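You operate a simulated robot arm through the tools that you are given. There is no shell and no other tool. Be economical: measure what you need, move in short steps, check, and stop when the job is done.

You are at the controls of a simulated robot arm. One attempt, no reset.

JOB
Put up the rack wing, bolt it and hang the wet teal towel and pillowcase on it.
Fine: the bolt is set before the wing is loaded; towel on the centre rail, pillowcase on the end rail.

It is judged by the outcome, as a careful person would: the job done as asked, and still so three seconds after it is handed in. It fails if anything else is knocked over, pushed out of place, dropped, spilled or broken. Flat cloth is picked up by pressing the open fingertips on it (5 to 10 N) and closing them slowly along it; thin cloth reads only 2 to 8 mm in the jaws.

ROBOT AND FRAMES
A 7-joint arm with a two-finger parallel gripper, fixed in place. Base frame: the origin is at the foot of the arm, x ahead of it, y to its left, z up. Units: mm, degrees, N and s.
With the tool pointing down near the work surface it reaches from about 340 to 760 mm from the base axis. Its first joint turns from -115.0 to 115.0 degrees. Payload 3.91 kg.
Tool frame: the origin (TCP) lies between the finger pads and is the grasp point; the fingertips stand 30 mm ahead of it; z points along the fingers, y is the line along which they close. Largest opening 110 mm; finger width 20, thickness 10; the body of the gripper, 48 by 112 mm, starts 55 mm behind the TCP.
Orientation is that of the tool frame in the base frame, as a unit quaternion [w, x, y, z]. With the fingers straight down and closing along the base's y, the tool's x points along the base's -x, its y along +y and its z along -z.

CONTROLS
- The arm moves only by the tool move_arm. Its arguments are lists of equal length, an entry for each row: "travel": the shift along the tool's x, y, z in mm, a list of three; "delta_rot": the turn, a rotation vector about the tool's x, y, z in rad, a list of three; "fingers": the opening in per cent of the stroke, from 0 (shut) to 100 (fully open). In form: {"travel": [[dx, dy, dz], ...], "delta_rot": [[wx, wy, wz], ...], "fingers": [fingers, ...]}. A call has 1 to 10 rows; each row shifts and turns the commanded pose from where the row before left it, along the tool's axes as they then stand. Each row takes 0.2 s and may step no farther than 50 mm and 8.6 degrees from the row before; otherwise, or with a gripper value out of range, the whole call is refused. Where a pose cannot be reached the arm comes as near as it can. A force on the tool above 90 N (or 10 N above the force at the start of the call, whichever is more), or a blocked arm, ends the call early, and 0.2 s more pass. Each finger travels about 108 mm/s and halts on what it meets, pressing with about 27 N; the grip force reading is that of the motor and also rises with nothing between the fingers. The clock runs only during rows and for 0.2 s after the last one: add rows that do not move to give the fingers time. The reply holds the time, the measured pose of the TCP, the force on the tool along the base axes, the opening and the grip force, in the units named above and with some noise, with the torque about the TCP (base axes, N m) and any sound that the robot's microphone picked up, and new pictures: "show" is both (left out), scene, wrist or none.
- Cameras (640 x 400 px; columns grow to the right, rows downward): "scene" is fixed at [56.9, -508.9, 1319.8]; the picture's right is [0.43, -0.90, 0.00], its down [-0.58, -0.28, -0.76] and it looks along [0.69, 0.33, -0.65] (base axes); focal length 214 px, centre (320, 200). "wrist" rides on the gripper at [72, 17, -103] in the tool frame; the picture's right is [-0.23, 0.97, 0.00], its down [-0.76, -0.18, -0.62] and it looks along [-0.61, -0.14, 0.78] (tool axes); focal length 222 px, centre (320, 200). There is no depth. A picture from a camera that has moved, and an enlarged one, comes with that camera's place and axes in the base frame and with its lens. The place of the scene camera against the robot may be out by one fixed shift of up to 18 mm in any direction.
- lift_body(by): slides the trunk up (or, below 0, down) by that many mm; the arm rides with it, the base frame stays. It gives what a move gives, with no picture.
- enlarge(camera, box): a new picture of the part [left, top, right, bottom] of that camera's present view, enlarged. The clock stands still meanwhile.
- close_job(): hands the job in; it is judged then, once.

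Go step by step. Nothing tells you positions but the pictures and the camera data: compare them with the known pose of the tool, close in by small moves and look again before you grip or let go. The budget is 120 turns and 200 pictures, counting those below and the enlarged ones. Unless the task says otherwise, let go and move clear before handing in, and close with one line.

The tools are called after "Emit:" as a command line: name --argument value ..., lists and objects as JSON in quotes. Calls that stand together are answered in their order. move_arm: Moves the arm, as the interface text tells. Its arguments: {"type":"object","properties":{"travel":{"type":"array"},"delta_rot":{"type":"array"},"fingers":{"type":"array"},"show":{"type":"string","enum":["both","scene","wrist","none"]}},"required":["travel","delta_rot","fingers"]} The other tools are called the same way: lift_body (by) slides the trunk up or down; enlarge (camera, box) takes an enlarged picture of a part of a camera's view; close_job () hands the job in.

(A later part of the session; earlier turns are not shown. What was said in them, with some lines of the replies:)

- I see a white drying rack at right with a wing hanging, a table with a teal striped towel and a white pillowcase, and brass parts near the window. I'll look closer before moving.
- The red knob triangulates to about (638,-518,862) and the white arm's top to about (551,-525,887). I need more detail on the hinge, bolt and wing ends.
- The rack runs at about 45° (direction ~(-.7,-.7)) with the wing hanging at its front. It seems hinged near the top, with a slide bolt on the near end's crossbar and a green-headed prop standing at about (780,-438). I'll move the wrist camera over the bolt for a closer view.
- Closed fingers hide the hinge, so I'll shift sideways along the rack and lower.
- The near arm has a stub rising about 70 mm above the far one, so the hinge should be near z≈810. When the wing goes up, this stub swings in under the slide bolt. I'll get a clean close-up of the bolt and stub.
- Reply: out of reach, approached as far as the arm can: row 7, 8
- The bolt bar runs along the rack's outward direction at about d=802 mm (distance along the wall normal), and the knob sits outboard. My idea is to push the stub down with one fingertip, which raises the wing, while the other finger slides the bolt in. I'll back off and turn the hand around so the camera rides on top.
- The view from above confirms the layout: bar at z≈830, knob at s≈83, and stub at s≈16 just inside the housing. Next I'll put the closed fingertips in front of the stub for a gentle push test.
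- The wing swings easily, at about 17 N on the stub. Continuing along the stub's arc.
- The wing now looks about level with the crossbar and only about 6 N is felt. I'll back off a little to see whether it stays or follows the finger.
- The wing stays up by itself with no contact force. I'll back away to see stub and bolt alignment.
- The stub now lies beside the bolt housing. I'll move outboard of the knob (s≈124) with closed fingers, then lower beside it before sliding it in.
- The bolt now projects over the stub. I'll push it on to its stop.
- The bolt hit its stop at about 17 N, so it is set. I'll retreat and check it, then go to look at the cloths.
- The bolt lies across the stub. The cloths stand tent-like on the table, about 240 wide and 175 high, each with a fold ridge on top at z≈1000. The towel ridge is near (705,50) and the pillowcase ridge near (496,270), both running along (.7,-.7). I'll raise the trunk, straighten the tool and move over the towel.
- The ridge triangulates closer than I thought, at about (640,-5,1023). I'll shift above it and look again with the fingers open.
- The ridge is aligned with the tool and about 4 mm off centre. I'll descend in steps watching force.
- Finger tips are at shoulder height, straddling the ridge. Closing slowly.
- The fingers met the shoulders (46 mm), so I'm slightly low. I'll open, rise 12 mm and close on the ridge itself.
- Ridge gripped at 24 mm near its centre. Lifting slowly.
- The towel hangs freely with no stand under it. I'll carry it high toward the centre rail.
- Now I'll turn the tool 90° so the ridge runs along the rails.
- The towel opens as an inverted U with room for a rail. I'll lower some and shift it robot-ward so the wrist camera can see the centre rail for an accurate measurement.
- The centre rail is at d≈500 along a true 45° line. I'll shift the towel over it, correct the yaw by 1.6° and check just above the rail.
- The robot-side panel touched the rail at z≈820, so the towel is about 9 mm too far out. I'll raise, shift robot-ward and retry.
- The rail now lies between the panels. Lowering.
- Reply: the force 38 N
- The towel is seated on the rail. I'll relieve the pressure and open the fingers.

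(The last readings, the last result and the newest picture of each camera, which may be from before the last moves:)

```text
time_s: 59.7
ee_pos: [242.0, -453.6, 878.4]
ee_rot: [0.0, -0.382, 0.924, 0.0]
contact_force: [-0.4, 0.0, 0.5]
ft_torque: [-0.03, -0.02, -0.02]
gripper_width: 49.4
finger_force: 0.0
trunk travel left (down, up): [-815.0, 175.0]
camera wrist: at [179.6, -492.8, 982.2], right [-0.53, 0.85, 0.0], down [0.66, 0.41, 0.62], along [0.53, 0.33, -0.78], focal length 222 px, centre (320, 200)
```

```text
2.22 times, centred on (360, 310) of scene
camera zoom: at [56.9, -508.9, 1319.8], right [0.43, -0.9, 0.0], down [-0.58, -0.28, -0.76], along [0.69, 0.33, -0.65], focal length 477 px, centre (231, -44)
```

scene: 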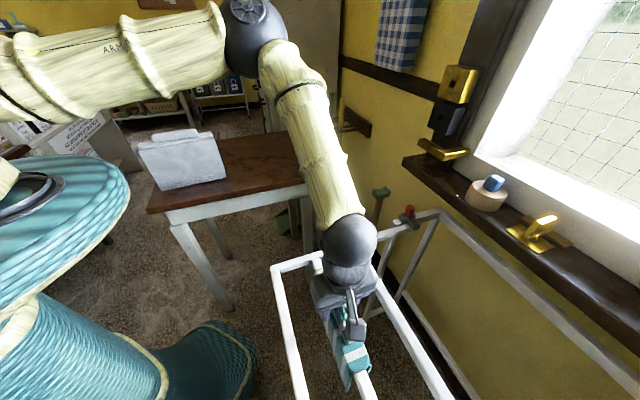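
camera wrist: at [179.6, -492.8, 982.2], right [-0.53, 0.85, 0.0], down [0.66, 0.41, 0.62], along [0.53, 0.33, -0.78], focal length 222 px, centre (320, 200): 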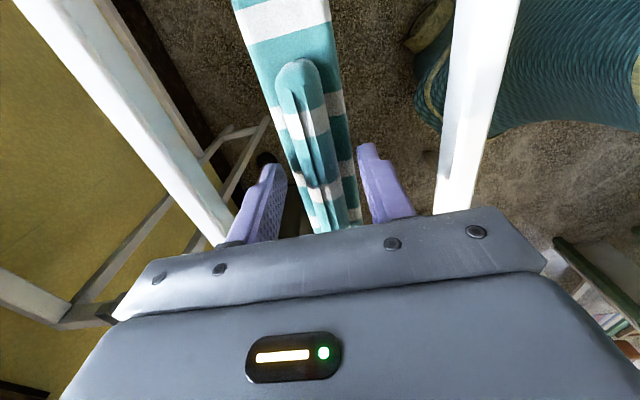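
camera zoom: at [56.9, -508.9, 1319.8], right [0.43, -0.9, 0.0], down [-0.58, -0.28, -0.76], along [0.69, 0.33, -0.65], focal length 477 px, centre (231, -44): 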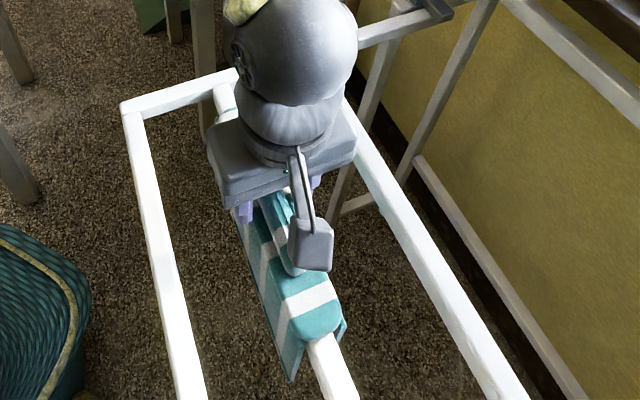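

The towel hangs on the centre rail. I'll rise clear and head back to the pillowcase.

Emit:
move_arm --travel '[[0, 0, -20], [0, 0, -40], [0, 0, -45], [0, 0, -45], [0, 0, -45], [0, 0, -45], [0, 0, -20]]' --delta_rot '[[0, 0, 0], [0, 0, 0], [0, 0, 0], [0, 0, 0], [0, 0, 0], [0, 0, 0], [0, 0, 0]]' --fingers '[45, 50, 50, 50, 50, 50, 50]' --show "scene"

Emit:
enlarge --camera "scene" --box '[260, 220, 450, 400]'

```text
time_s: 61.3
ee_pos: [241.8, -453.1, 1139.2]
ee_rot: [0.0, -0.382, 0.924, -0.001]
contact_force: [-0.3, 0.0, -0.7]
ft_torque: [0.05, -0.01, 0.03]
gripper_width: 54.9
finger_force: 0.0
trunk travel left (down, up): [-815.0, 175.0]
```

scene: 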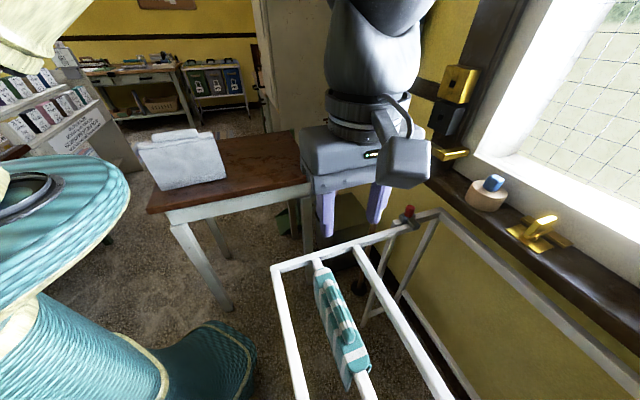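

```text
2.22 times, centred on (355, 310) of scene
camera zoom: at [56.9, -508.9, 1319.8], right [0.43, -0.9, 0.0], down [-0.58, -0.28, -0.76], along [0.69, 0.33, -0.65], focal length 477 px, centre (242, -44)
```

zoom: 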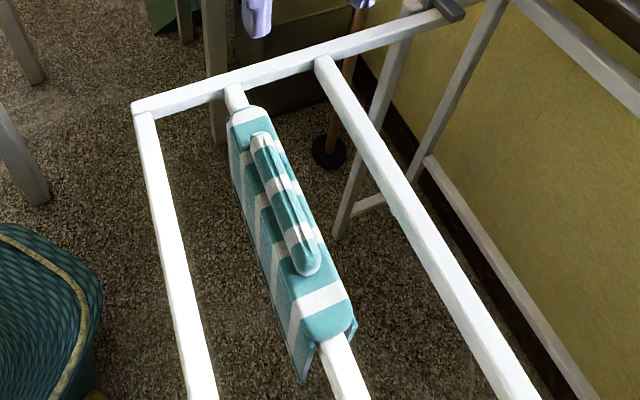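

The towel hangs well. Now to the pillowcase, estimated ridge near (455,197), via a waypoint further out.

Emit:
move_arm --travel '[[-46.4, 9, 0], [-46.4, 9, 0], [-46.4, 9, 0], [-46.4, 9, 0], [-46.4, 9, 0], [-46.4, 9, 0], [-46.4, 9, 0], [-46.4, 9, 0], [-46.4, 9, 0]]' --delta_rot '[[0, 0, 0], [0, 0, 0], [0, 0, 0], [0, 0, 0], [0, 0, 0], [0, 0, 0], [0, 0, 0], [0, 0, 0], [0, 0, 0]]' --fingers '[50, 50, 50, 50, 50, 50, 50, 50, 50]' --show "none"

Emit:
move_arm --travel '[[0, 0, 0], [0, 0, 0], [0, 0, 0], [0, 0, 0], [0, 0, 0], [0, 0, 0], [0, 0, 0], [0, 0, 0], [0, 0, 0], [0, 0, 0]]' --delta_rot '[[0, 0, -0.149], [0, 0, -0.149], [0, 0, -0.149], [0, 0, -0.149], [0, 0, -0.149], [0, 0, -0.149], [0, 0, -0.149], [0, 0, -0.149], [0, 0, -0.149], [0, 0, -0.149]]' --fingers '[50, 50, 50, 50, 50, 50, 50, 50, 50, 50]' --show "none"

```text
time_s: 63.3
ee_pos: [481.0, -94.6, 1138.9]
ee_rot: [-0.001, -0.381, 0.924, 0.0]
contact_force: [-0.6, 0.4, 0.0]
ft_torque: [-0.02, -0.01, 0.0]
gripper_width: 54.9
finger_force: 0.0
trunk travel left (down, up): [-815.0, 175.0]
```

```text
time_s: 65.5
ee_pos: [477.8, -98.8, 1137.4]
ee_rot: [0.0, 0.908, -0.419, 0.0]
contact_force: [-0.4, -0.2, 0.0]
ft_torque: [-0.01, -0.01, 0.02]
gripper_width: 55.0
finger_force: 0.1
trunk travel left (down, up): [-815.0, 175.0]
```

Emit:
move_arm --travel '[[-39, -31, 0], [-39, -31, 0], [-39, -31, 0], [-39, -31, 0], [-39, -31, 0], [0, 0, 0], [0, 0, 0]]' --delta_rot '[[0, 0, 0], [0, 0, 0], [0, 0, 0], [0, 0, 0], [0, 0, 0], [0, 0, -0.1], [0, 0, 0]]' --fingers '[50, 50, 50, 50, 50, 50, 50]' --show "both"

Emit:
enlarge --camera "wrist" --box '[200, 0, 460, 240]'

```text
time_s: 67.1
ee_pos: [467.9, 150.6, 1136.6]
ee_rot: [0.0, 0.928, -0.373, 0.0]
contact_force: [0.7, -0.2, 0.0]
ft_torque: [0.01, 0.01, 0.04]
gripper_width: 55.0
finger_force: 0.1
trunk travel left (down, up): [-815.0, 175.0]
camera wrist: at [510.1, 87.0, 1241.6], right [-0.84, -0.55, 0.0], down [-0.43, 0.66, 0.62], along [-0.34, 0.52, -0.78], focal length 222 px, centre (320, 200)
```

scene: 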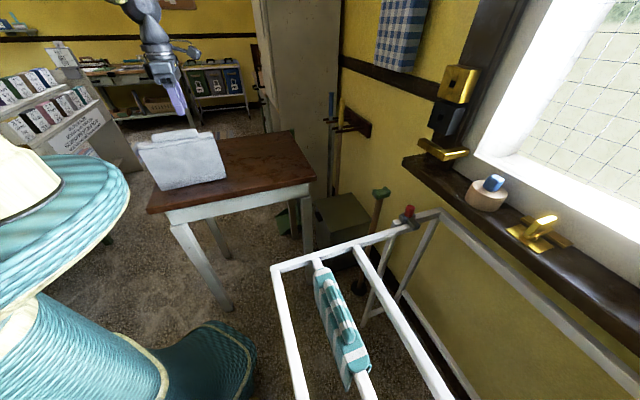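
wrist: 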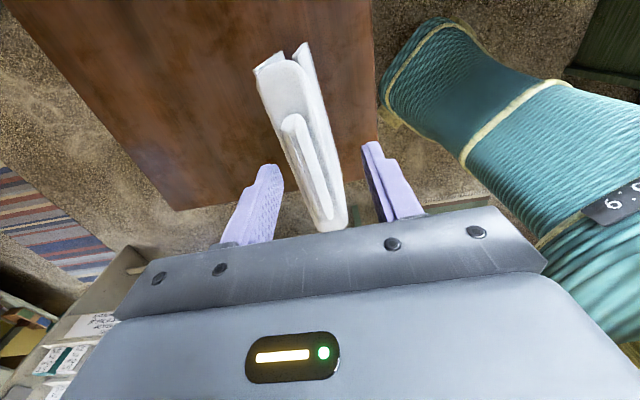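

```text
1.67 times, centred on (330, 120) of wrist
camera zoom: at [510.1, 87.0, 1241.6], right [-0.84, -0.55, 0.0], down [-0.43, 0.66, 0.62], along [-0.34, 0.52, -0.78], focal length 370 px, centre (303, 333)
```

zoom: 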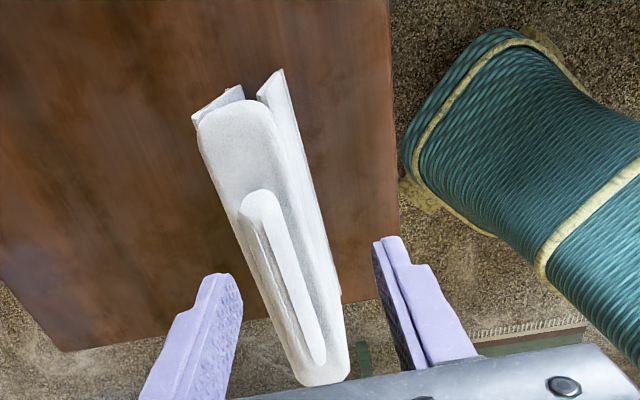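

The pillowcase ridge is at about (445,198) with a yaw near -41.7°. I'll move over it and lower part way.

Emit:
move_arm --travel '[[-24.5, -9, 0], [-24.5, -9, 0], [0, 0, 25], [0, 0, 25], [0, 0, 0]]' --delta_rot '[[0, 0, -0.035], [0, 0, 0], [0, 0, 0], [0, 0, 0], [0, 0, 0]]' --fingers '[50, 50, 50, 50, 50]' --show "wrist"

Emit:
enlarge --camera "wrist" --box '[200, 20, 440, 240]'

Emit:
enlarge --camera "scene" --box '[110, 60, 260, 200]'

```text
time_s: 68.3
ee_pos: [446.7, 197.2, 1088.4]
ee_rot: [0.0, 0.934, -0.357, 0.0]
contact_force: [-0.9, 0.4, -0.1]
ft_torque: [0.0, 0.01, 0.01]
gripper_width: 55.0
finger_force: 0.0
trunk travel left (down, up): [-815.0, 175.0]
camera wrist: at [490.8, 134.7, 1192.3], right [-0.82, -0.57, 0.0], down [-0.45, 0.64, 0.62], along [-0.36, 0.51, -0.78], focal length 222 px, centre (320, 200)
```

wrist: 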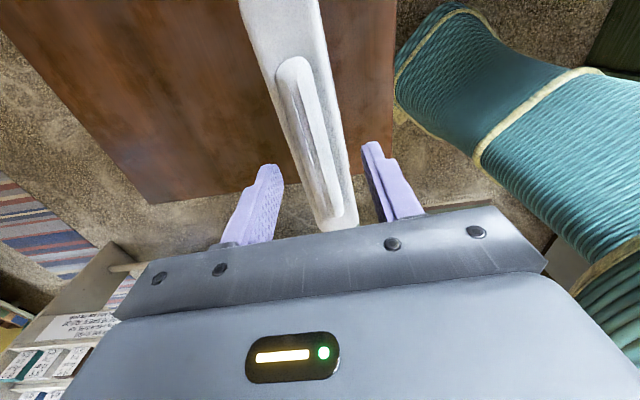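

```text
1.82 times, centred on (320, 130) of wrist
camera zoom: at [490.8, 134.7, 1192.3], right [-0.82, -0.57, 0.0], down [-0.45, 0.64, 0.62], along [-0.36, 0.51, -0.78], focal length 404 px, centre (320, 327)
```

zoom: 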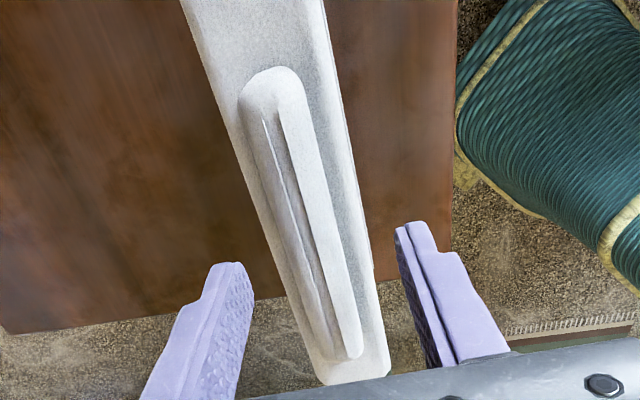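

```text
2.86 times, centred on (185, 130) of scene
camera zoom: at [56.9, -508.9, 1319.8], right [0.43, -0.9, 0.0], down [-0.58, -0.28, -0.76], along [0.69, 0.33, -0.65], focal length 613 px, centre (706, 400)
```

zoom: 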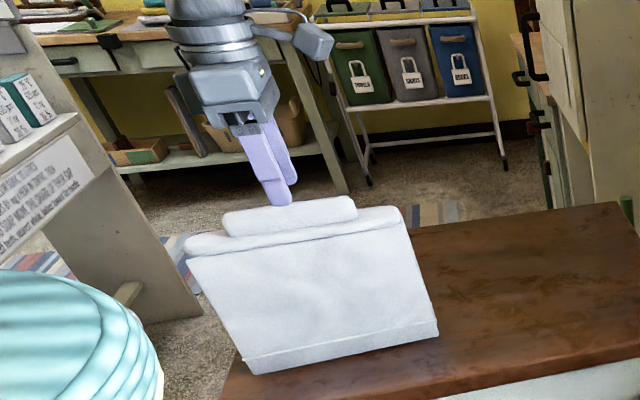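

Aligned, with 4 mm lateral correction. Descending to the height that worked for the towel, then closing.

Emit:
move_arm --travel '[[0, -4.5, 10], [0, 0, 12], [0, 0, 10], [0, 0, 0], [0, 0, 0], [0, 0, 0], [0, 0, 0], [0, 0, 0], [0, 0, 0], [0, 0, 0]]' --delta_rot '[[0, 0, 0], [0, 0, 0], [0, 0, 0], [0, 0, 0], [0, 0, 0], [0, 0, 0], [0, 0, 0], [0, 0, 0], [0, 0, 0], [0, 0, 0]]' --fingers '[50, 50, 50, 50, 40, 30, 22, 15, 7, 0]' --show "wrist"

Emit:
enlarge --camera "scene" --box '[110, 60, 260, 200]'

```text
time_s: 70.5
ee_pos: [451.7, 201.2, 1056.4]
ee_rot: [0.0, 0.934, -0.358, 0.001]
contact_force: [-0.3, 0.3, -1.0]
ft_torque: [-0.02, 0.01, -0.02]
gripper_width: 23.6
finger_force: 26.7
trunk travel left (down, up): [-815.0, 175.0]
camera wrist: at [494.1, 139.7, 1160.4], right [-0.82, -0.57, 0.0], down [-0.45, 0.64, 0.62], along [-0.36, 0.51, -0.78], focal length 222 px, centre (320, 200)
```

wrist: 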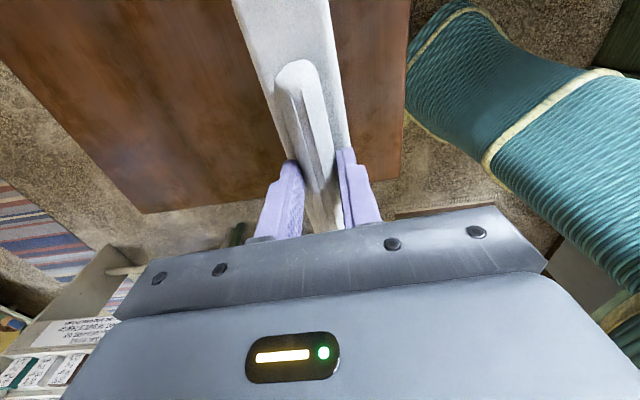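

```text
2.86 times, centred on (185, 130) of scene
camera zoom: at [56.9, -508.9, 1319.8], right [0.43, -0.9, 0.0], down [-0.58, -0.28, -0.76], along [0.69, 0.33, -0.65], focal length 613 px, centre (706, 400)
```

zoom: 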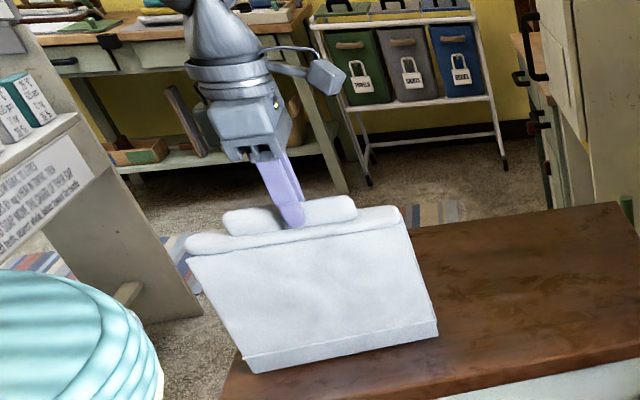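

Ridge gripped at 23.6 mm. Lifting.

Emit:
move_arm --travel '[[0, 0, -10], [0, 0, -20], [0, 0, -30], [0, 0, -30], [0, 0, 0]]' --delta_rot '[[0, 0, 0], [0, 0, 0], [0, 0, 0], [0, 0, 0], [0, 0, 0]]' --fingers '[0, 0, 0, 0, 0]' --show "none"

Emit:
lift_body --by 110

Emit:
enlarge --camera "scene" --box '[100, 20, 340, 220]'

```text
time_s: 71.7
ee_pos: [449.9, 200.5, 1146.3]
ee_rot: [0.001, 0.934, -0.357, -0.001]
contact_force: [-0.7, -0.1, -0.7]
ft_torque: [-0.02, -0.01, 0.01]
gripper_width: 23.5
finger_force: 26.9
trunk travel left (down, up): [-815.0, 175.0]
```

```text
time_s: 73.2
ee_pos: [448.9, 200.2, 1255.5]
ee_rot: [0.001, 0.934, -0.358, 0.0]
contact_force: [0.0, 0.0, -2.0]
ft_torque: [-0.01, 0.0, -0.04]
gripper_width: 23.4
finger_force: 27.1
trunk travel left (down, up): [-925.0, 65.0]
```

```text
2.00 times, centred on (220, 120) of scene
camera zoom: at [56.9, -508.9, 1319.8], right [0.43, -0.9, 0.0], down [-0.58, -0.28, -0.76], along [0.69, 0.33, -0.65], focal length 429 px, centre (520, 360)
```

zoom: 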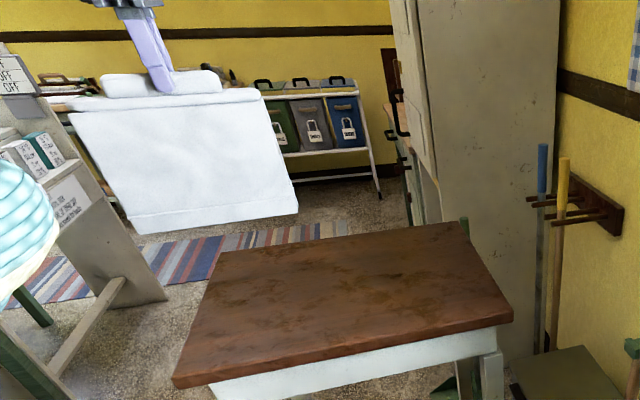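

The pillowcase is held freely. I'll carry it to above the end rail (target about d=379, s=-150).

Emit:
move_arm --travel '[[23.2, 29.5, 0], [23.2, 29.5, 0], [23.2, 29.5, 0], [23.2, 29.5, 0], [23.2, 29.5, 0], [23.2, 29.5, 0], [23.2, 29.5, 0], [23.2, 29.5, 0]]' --delta_rot '[[0, 0, 0], [0, 0, 0], [0, 0, 0], [0, 0, 0], [0, 0, 0], [0, 0, 0], [0, 0, 0], [0, 0, 0]]' --fingers '[0, 0, 0, 0, 0, 0, 0, 0]' --show "none"

Emit:
move_arm --travel '[[-1.7, 38.3, 0], [-1.7, 38.3, 0], [-1.7, 38.3, 0], [-1.7, 38.3, 0], [-1.7, 38.3, 0], [-1.7, 38.3, 0], [-1.7, 38.3, 0], [-1.7, 38.3, 0], [-1.7, 38.3, 0], [-1.7, 38.3, 0]]' --delta_rot '[[0, 0, 0], [0, 0, 0], [0, 0, 0], [0, 0, 0], [0, 0, 0], [0, 0, 0], [0, 0, 0], [0, 0, 0], [0, 0, 0], [0, 0, 0]]' --fingers '[0, 0, 0, 0, 0, 0, 0, 0, 0, 0]' --show "none"

Emit:
move_arm --travel '[[0, 0, 0], [0, 0, 0], [0, 0, 0], [0, 0, 0], [0, 0, 0], [0, 0, 0], [0, 0, 0], [0, 0, 0], [0, 0, 0], [0, 0, 0]]' --delta_rot '[[0, 0, 0.148], [0, 0, 0.148], [0, 0, 0.148], [0, 0, 0.148], [0, 0, 0.148], [0, 0, 0.148], [0, 0, 0.148], [0, 0, 0.148], [0, 0, 0.148], [0, 0, 0.148]]' --fingers '[0, 0, 0, 0, 0, 0, 0, 0, 0, 0]' --show "none"

Emit:
move_arm --travel '[[0, 0, 0], [0, 0, 0]]' --delta_rot '[[0, 0, 0.147], [0, 0, 0]]' --fingers '[0, 0]' --show "both"

```text
time_s: 75.0
ee_pos: [430.8, -99.9, 1256.7]
ee_rot: [0.0, 0.934, -0.357, -0.001]
contact_force: [0.0, 0.0, -2.0]
ft_torque: [0.03, 0.03, 0.05]
gripper_width: 23.2
finger_force: 26.9
trunk travel left (down, up): [-925.0, 65.0]
```

```text
time_s: 77.2
ee_pos: [160.0, -373.8, 1254.4]
ee_rot: [0.0, 0.934, -0.357, 0.001]
contact_force: [0.2, 0.0, -1.8]
ft_torque: [0.02, 0.01, -0.01]
gripper_width: 23.3
finger_force: 27.0
trunk travel left (down, up): [-925.0, 65.0]
```

```text
time_s: 79.4
ee_pos: [160.5, -373.7, 1257.5]
ee_rot: [0.001, -0.448, 0.894, 0.0]
contact_force: [0.0, -0.5, -2.7]
ft_torque: [-0.01, 0.0, 0.01]
gripper_width: 23.7
finger_force: 27.3
trunk travel left (down, up): [-925.0, 65.0]
```

```text
time_s: 80.0
ee_pos: [159.5, -373.7, 1256.7]
ee_rot: [0.0, -0.381, 0.925, -0.001]
contact_force: [-0.7, -0.1, -1.4]
ft_torque: [-0.01, -0.03, 0.01]
gripper_width: 23.3
finger_force: 27.1
trunk travel left (down, up): [-925.0, 65.0]
camera wrist: at [98.3, -413.3, 1360.8], right [-0.53, 0.85, 0.0], down [0.67, 0.41, 0.62], along [0.53, 0.33, -0.78], focal length 222 px, centre (320, 200)
```

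scene: 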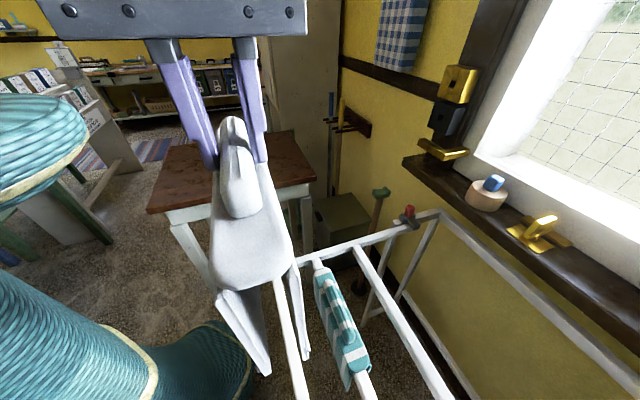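
wrist: 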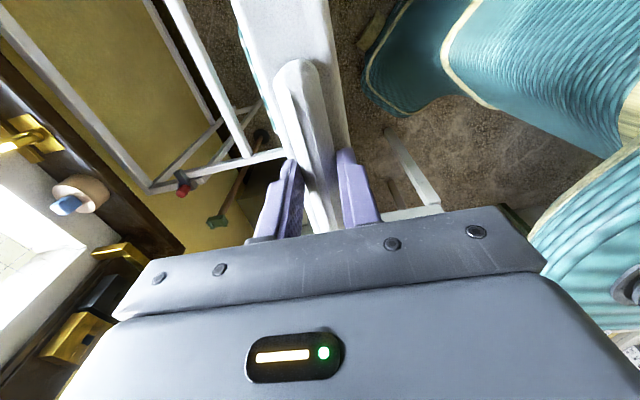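

Emit:
lift_body --by -185

Emit:
move_arm --travel '[[0, 0, 0]]' --delta_rot '[[0, 0, 0]]' --fingers '[0]' --show "scene"

Emit:
enlarge --camera "scene" --box '[240, 250, 390, 400]'

```text
time_s: 82.0
ee_pos: [160.1, -374.0, 1071.2]
ee_rot: [0.0, -0.381, 0.924, 0.001]
contact_force: [0.6, 0.6, -2.0]
ft_torque: [-0.03, 0.01, -0.01]
gripper_width: 23.5
finger_force: 26.8
trunk travel left (down, up): [-740.0, 250.0]
```

```text
time_s: 82.4
ee_pos: [160.5, -373.7, 1070.0]
ee_rot: [0.001, -0.382, 0.924, -0.001]
contact_force: [-0.2, 0.3, -1.7]
ft_torque: [0.0, 0.01, -0.02]
gripper_width: 23.3
finger_force: 27.6
trunk travel left (down, up): [-740.0, 250.0]
```

scene: 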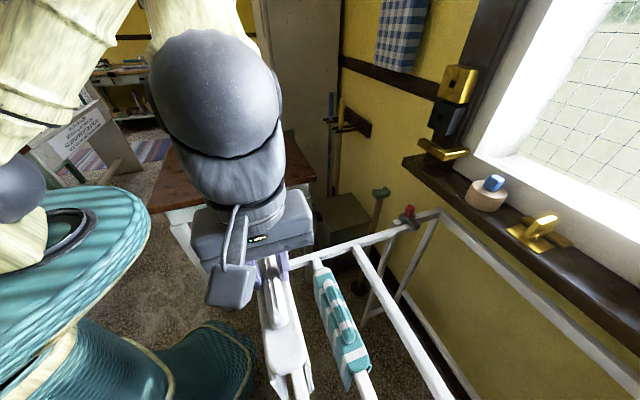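

```text
2.67 times, centred on (315, 325) of scene
camera zoom: at [56.9, -508.9, 1319.8], right [0.43, -0.9, 0.0], down [-0.58, -0.28, -0.76], along [0.69, 0.33, -0.65], focal length 572 px, centre (333, -133)
```

zoom: 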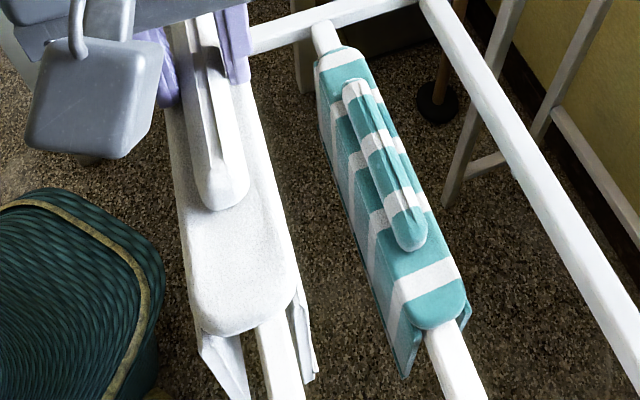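

Emit:
move_arm --travel '[[0, -4, 10], [0, 0, 8], [0, 0, 0]]' --delta_rot '[[0, 0, 0], [0, 0, 0], [0, 0, 0]]' --fingers '[0, 0, 0]' --show "none"

Emit:
enlarge --camera "scene" --box '[260, 320, 340, 400]'

```text
time_s: 83.2
ee_pos: [165.0, -377.4, 1054.7]
ee_rot: [0.0, -0.382, 0.924, 0.0]
contact_force: [0.2, 0.2, -1.4]
ft_torque: [-0.03, -0.01, -0.02]
gripper_width: 23.4
finger_force: 26.8
trunk travel left (down, up): [-740.0, 250.0]
```

```text
5.00 times, centred on (300, 360) of scene
camera zoom: at [56.9, -508.9, 1319.8], right [0.43, -0.9, 0.0], down [-0.58, -0.28, -0.76], along [0.69, 0.33, -0.65], focal length 1072 px, centre (420, -600)
```

zoom: 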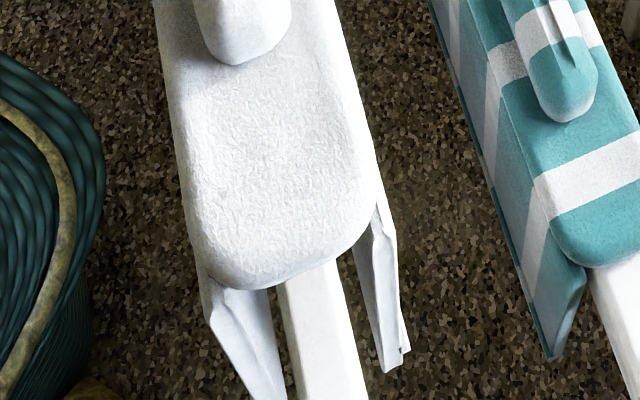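

The rail is centred between the panels. Lowering.

Emit:
move_arm --travel '[[0, 0, 10], [0, 0, 10], [0, 0, 10], [0, 0, 10], [0, 0, 0]]' --delta_rot '[[0, 0, 0], [0, 0, 0], [0, 0, 0], [0, 0, 0], [0, 0, 0]]' --fingers '[0, 0, 0, 0, 0]' --show "none"

Emit:
enlarge --camera "scene" --box '[260, 320, 340, 400]'

```text
time_s: 84.4
ee_pos: [165.0, -375.6, 1013.2]
ee_rot: [0.0, -0.381, 0.924, 0.001]
contact_force: [1.5, 0.0, -0.9]
ft_torque: [0.04, -0.01, 0.0]
gripper_width: 23.3
finger_force: 26.9
trunk travel left (down, up): [-740.0, 250.0]
```

```text
5.00 times, centred on (300, 360) of scene
camera zoom: at [56.9, -508.9, 1319.8], right [0.43, -0.9, 0.0], down [-0.58, -0.28, -0.76], along [0.69, 0.33, -0.65], focal length 1072 px, centre (420, -600)
```

zoom: 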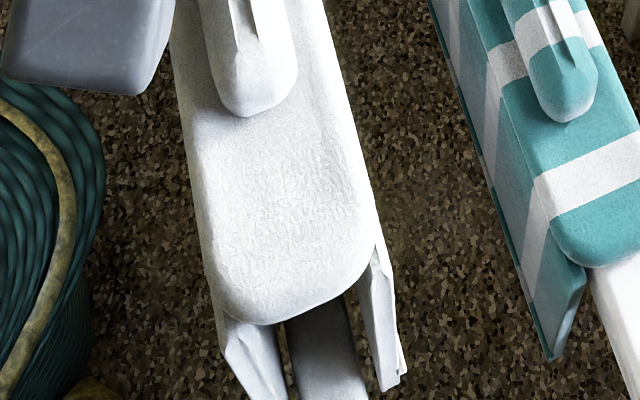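

Emit:
move_arm --travel '[[0, 0, 15], [0, 0, 15], [0, 0, 15], [0, 0, 15], [0, 0, 15], [0, 0, 15], [0, 0, 15], [0, 0, 10], [0, 0, 0]]' --delta_rot '[[0, 0, 0], [0, 0, 0], [0, 0, 0], [0, 0, 0], [0, 0, 0], [0, 0, 0], [0, 0, 0], [0, 0, 0], [0, 0, 0]]' --fingers '[0, 0, 0, 0, 0, 0, 0, 0, 0]' --show "scene"

```text
time_s: 86.4
ee_pos: [162.2, -375.8, 898.5]
ee_rot: [0.0, -0.382, 0.924, 0.0]
contact_force: [-0.8, 0.1, -1.2]
ft_torque: [-0.02, -0.04, -0.01]
gripper_width: 23.2
finger_force: 27.0
trunk travel left (down, up): [-740.0, 250.0]
```

scene: 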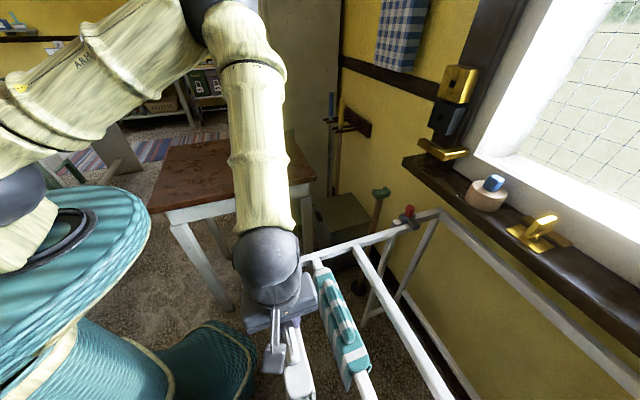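

Emit:
move_arm --travel '[[0, 0, 8], [0, 0, 6], [0, 0, 4], [0, 0, 3], [0, 0, 0]]' --delta_rot '[[0, 0, 0], [0, 0, 0], [0, 0, 0], [0, 0, 0], [0, 0, 0]]' --fingers '[0, 0, 0, 0, 0]' --show "none"

Emit:
enlarge --camera "scene" --box '[220, 250, 400, 400]'

```text
time_s: 87.6
ee_pos: [163.2, -375.6, 877.1]
ee_rot: [-0.001, -0.382, 0.924, 0.0]
contact_force: [-0.7, 0.5, -2.0]
ft_torque: [0.01, 0.0, 0.0]
gripper_width: 23.1
finger_force: 26.7
trunk travel left (down, up): [-740.0, 250.0]
```

```text
2.67 times, centred on (310, 325) of scene
camera zoom: at [56.9, -508.9, 1319.8], right [0.43, -0.9, 0.0], down [-0.58, -0.28, -0.76], along [0.69, 0.33, -0.65], focal length 572 px, centre (347, -133)
```

zoom: 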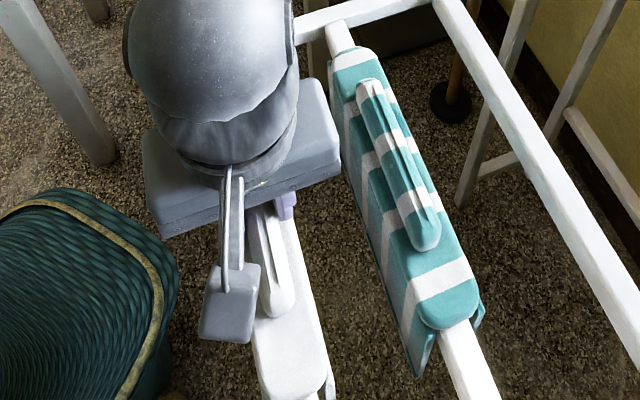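

Emit:
move_arm --travel '[[0, 0, 3], [0, 0, 3], [0, 0, 3], [0, 0, 0]]' --delta_rot '[[0, 0, 0], [0, 0, 0], [0, 0, 0], [0, 0, 0]]' --fingers '[0, 0, 0, 0]' --show "none"

```text
time_s: 88.6
ee_pos: [163.0, -375.4, 869.5]
ee_rot: [-0.001, -0.382, 0.924, -0.004]
contact_force: [6.5, 0.6, 54.1]
ft_torque: [-0.3, -0.81, 0.11]
gripper_width: 23.3
finger_force: 27.3
trunk travel left (down, up): [-740.0, 250.0]
```

Seated. I'll back off the pressure and release.

Emit:
move_arm --travel '[[0, 0, -4], [0, 0, 0], [0, 0, 0], [0, 0, 0], [0, 0, 0], [0, 0, 0]]' --delta_rot '[[0, 0, 0], [0, 0, 0], [0, 0, 0], [0, 0, 0], [0, 0, 0], [0, 0, 0]]' --fingers '[0, 0, 20, 25, 35, 45]' --show "wrist"

Emit:
enlarge --camera "scene" --box '[220, 250, 400, 400]'

```text
time_s: 90.0
ee_pos: [162.6, -376.2, 871.7]
ee_rot: [0.0, -0.381, 0.924, 0.001]
contact_force: [-0.9, 0.0, 0.6]
ft_torque: [0.03, 0.01, 0.04]
gripper_width: 49.2
finger_force: 0.1
trunk travel left (down, up): [-740.0, 250.0]
camera wrist: at [100.9, -416.1, 976.1], right [-0.53, 0.85, 0.0], down [0.66, 0.41, 0.62], along [0.53, 0.33, -0.78], focal length 222 px, centre (320, 200)
```

wrist: 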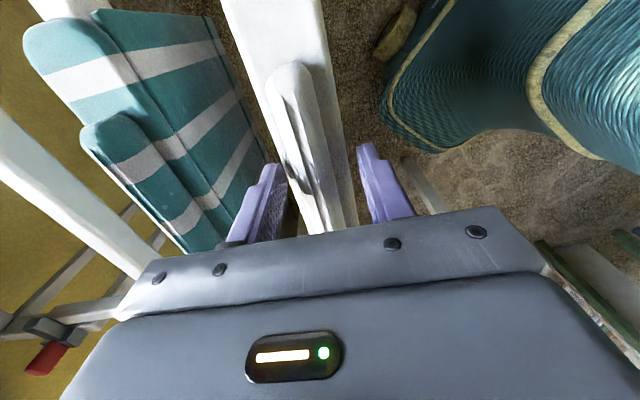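

```text
2.67 times, centred on (310, 325) of scene
camera zoom: at [56.9, -508.9, 1319.8], right [0.43, -0.9, 0.0], down [-0.58, -0.28, -0.76], along [0.69, 0.33, -0.65], focal length 572 px, centre (347, -133)
```

zoom: 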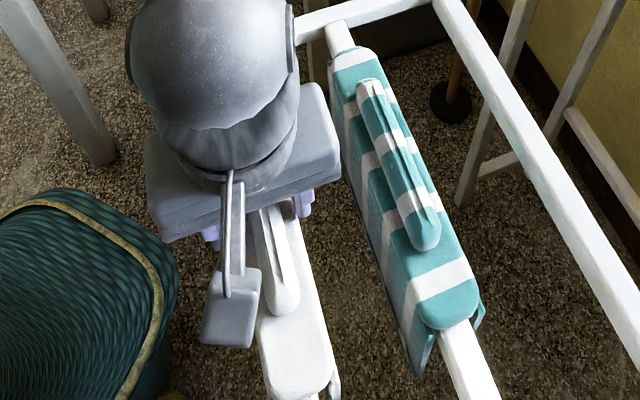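

Both cloths are on their rails. I'll rise clear and move away from the rack, then check.

Emit:
move_arm --travel '[[0, 0, -15], [0, 0, -35], [0, 0, -45], [0, 0, -45], [0, 0, -45], [0, 0, -45], [0, 0, -40]]' --delta_rot '[[0, 0, 0], [0, 0, 0], [0, 0, 0], [0, 0, 0], [0, 0, 0], [0, 0, 0], [0, 0, 0]]' --fingers '[45, 45, 45, 45, 45, 45, 45]' --show "none"

Emit:
move_arm --travel '[[-46, 5, 0], [-46, 5, 0], [-46, 5, 0], [-46, 5, 0], [-46, 5, 0], [-46, 5, 0], [-46, 5, 0], [0, 0, 0]]' --delta_rot '[[0, 0, 0], [0, 0, 0], [0, 0, 0], [0, 0, 0], [0, 0, 0], [0, 0, 0], [0, 0, 0], [0, 0, 0]]' --fingers '[45, 45, 45, 45, 45, 45, 45, 45]' --show "scene"

Emit:
enlarge --camera "scene" --box '[240, 190, 460, 400]'

Emit:
enlarge --camera "scene" --box '[370, 180, 470, 250]'

```text
time_s: 91.6
ee_pos: [162.6, -377.2, 1142.2]
ee_rot: [0.0, -0.381, 0.924, 0.0]
contact_force: [0.5, 0.1, 0.8]
ft_torque: [0.0, 0.03, 0.01]
gripper_width: 49.5
finger_force: 0.1
trunk travel left (down, up): [-740.0, 250.0]
```

```text
time_s: 93.4
ee_pos: [366.5, -123.6, 1144.2]
ee_rot: [0.0, -0.381, 0.924, 0.0]
contact_force: [-0.1, 0.1, -0.6]
ft_torque: [-0.02, -0.02, -0.04]
gripper_width: 49.6
finger_force: 0.2
trunk travel left (down, up): [-740.0, 250.0]
```

scene: 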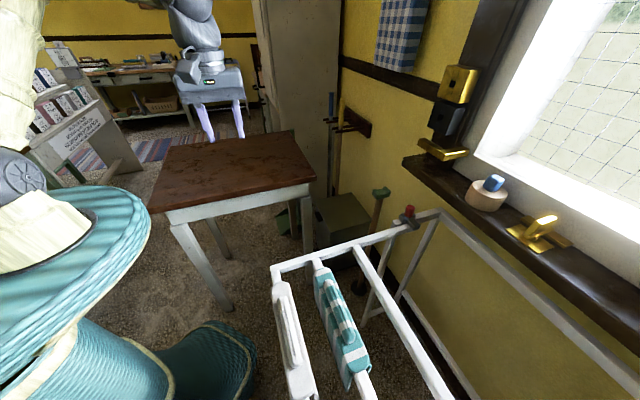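

```text
1.90 times, centred on (350, 295) of scene
camera zoom: at [56.9, -508.9, 1319.8], right [0.43, -0.9, 0.0], down [-0.58, -0.28, -0.76], along [0.69, 0.33, -0.65], focal length 408 px, centre (263, 19)
```

zoom: 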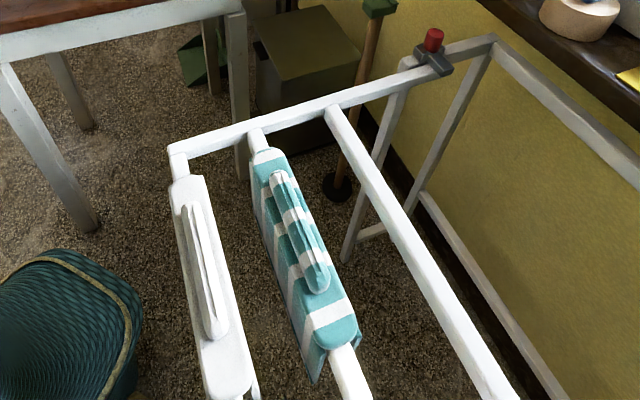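

```text
5.71 times, centred on (420, 215) of scene
camera zoom: at [56.9, -508.9, 1319.8], right [0.43, -0.9, 0.0], down [-0.58, -0.28, -0.76], along [0.69, 0.33, -0.65], focal length 1226 px, centre (-251, 114)
```

zoom: 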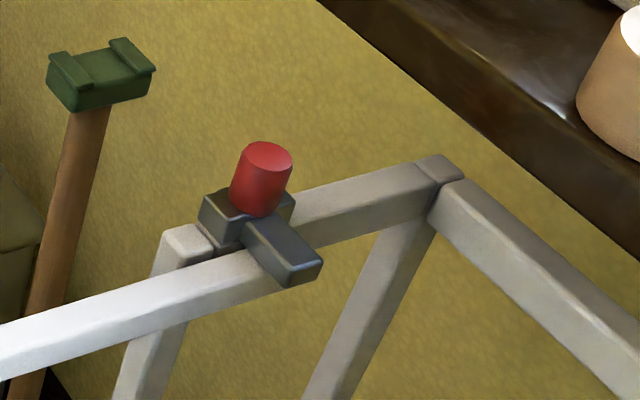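

The bolt lies across the stub, the wing is level, the towel is on the centre rail and the pillowcase is on the end rail. The arm is clear, so I'm handing in.

Emit:
close_job

```text
The job is handed in.
```

The job is handed in: the wing is up and was bolted before anything went on it, with the teal towel on the centre rail and the pillowcase on the end rail.
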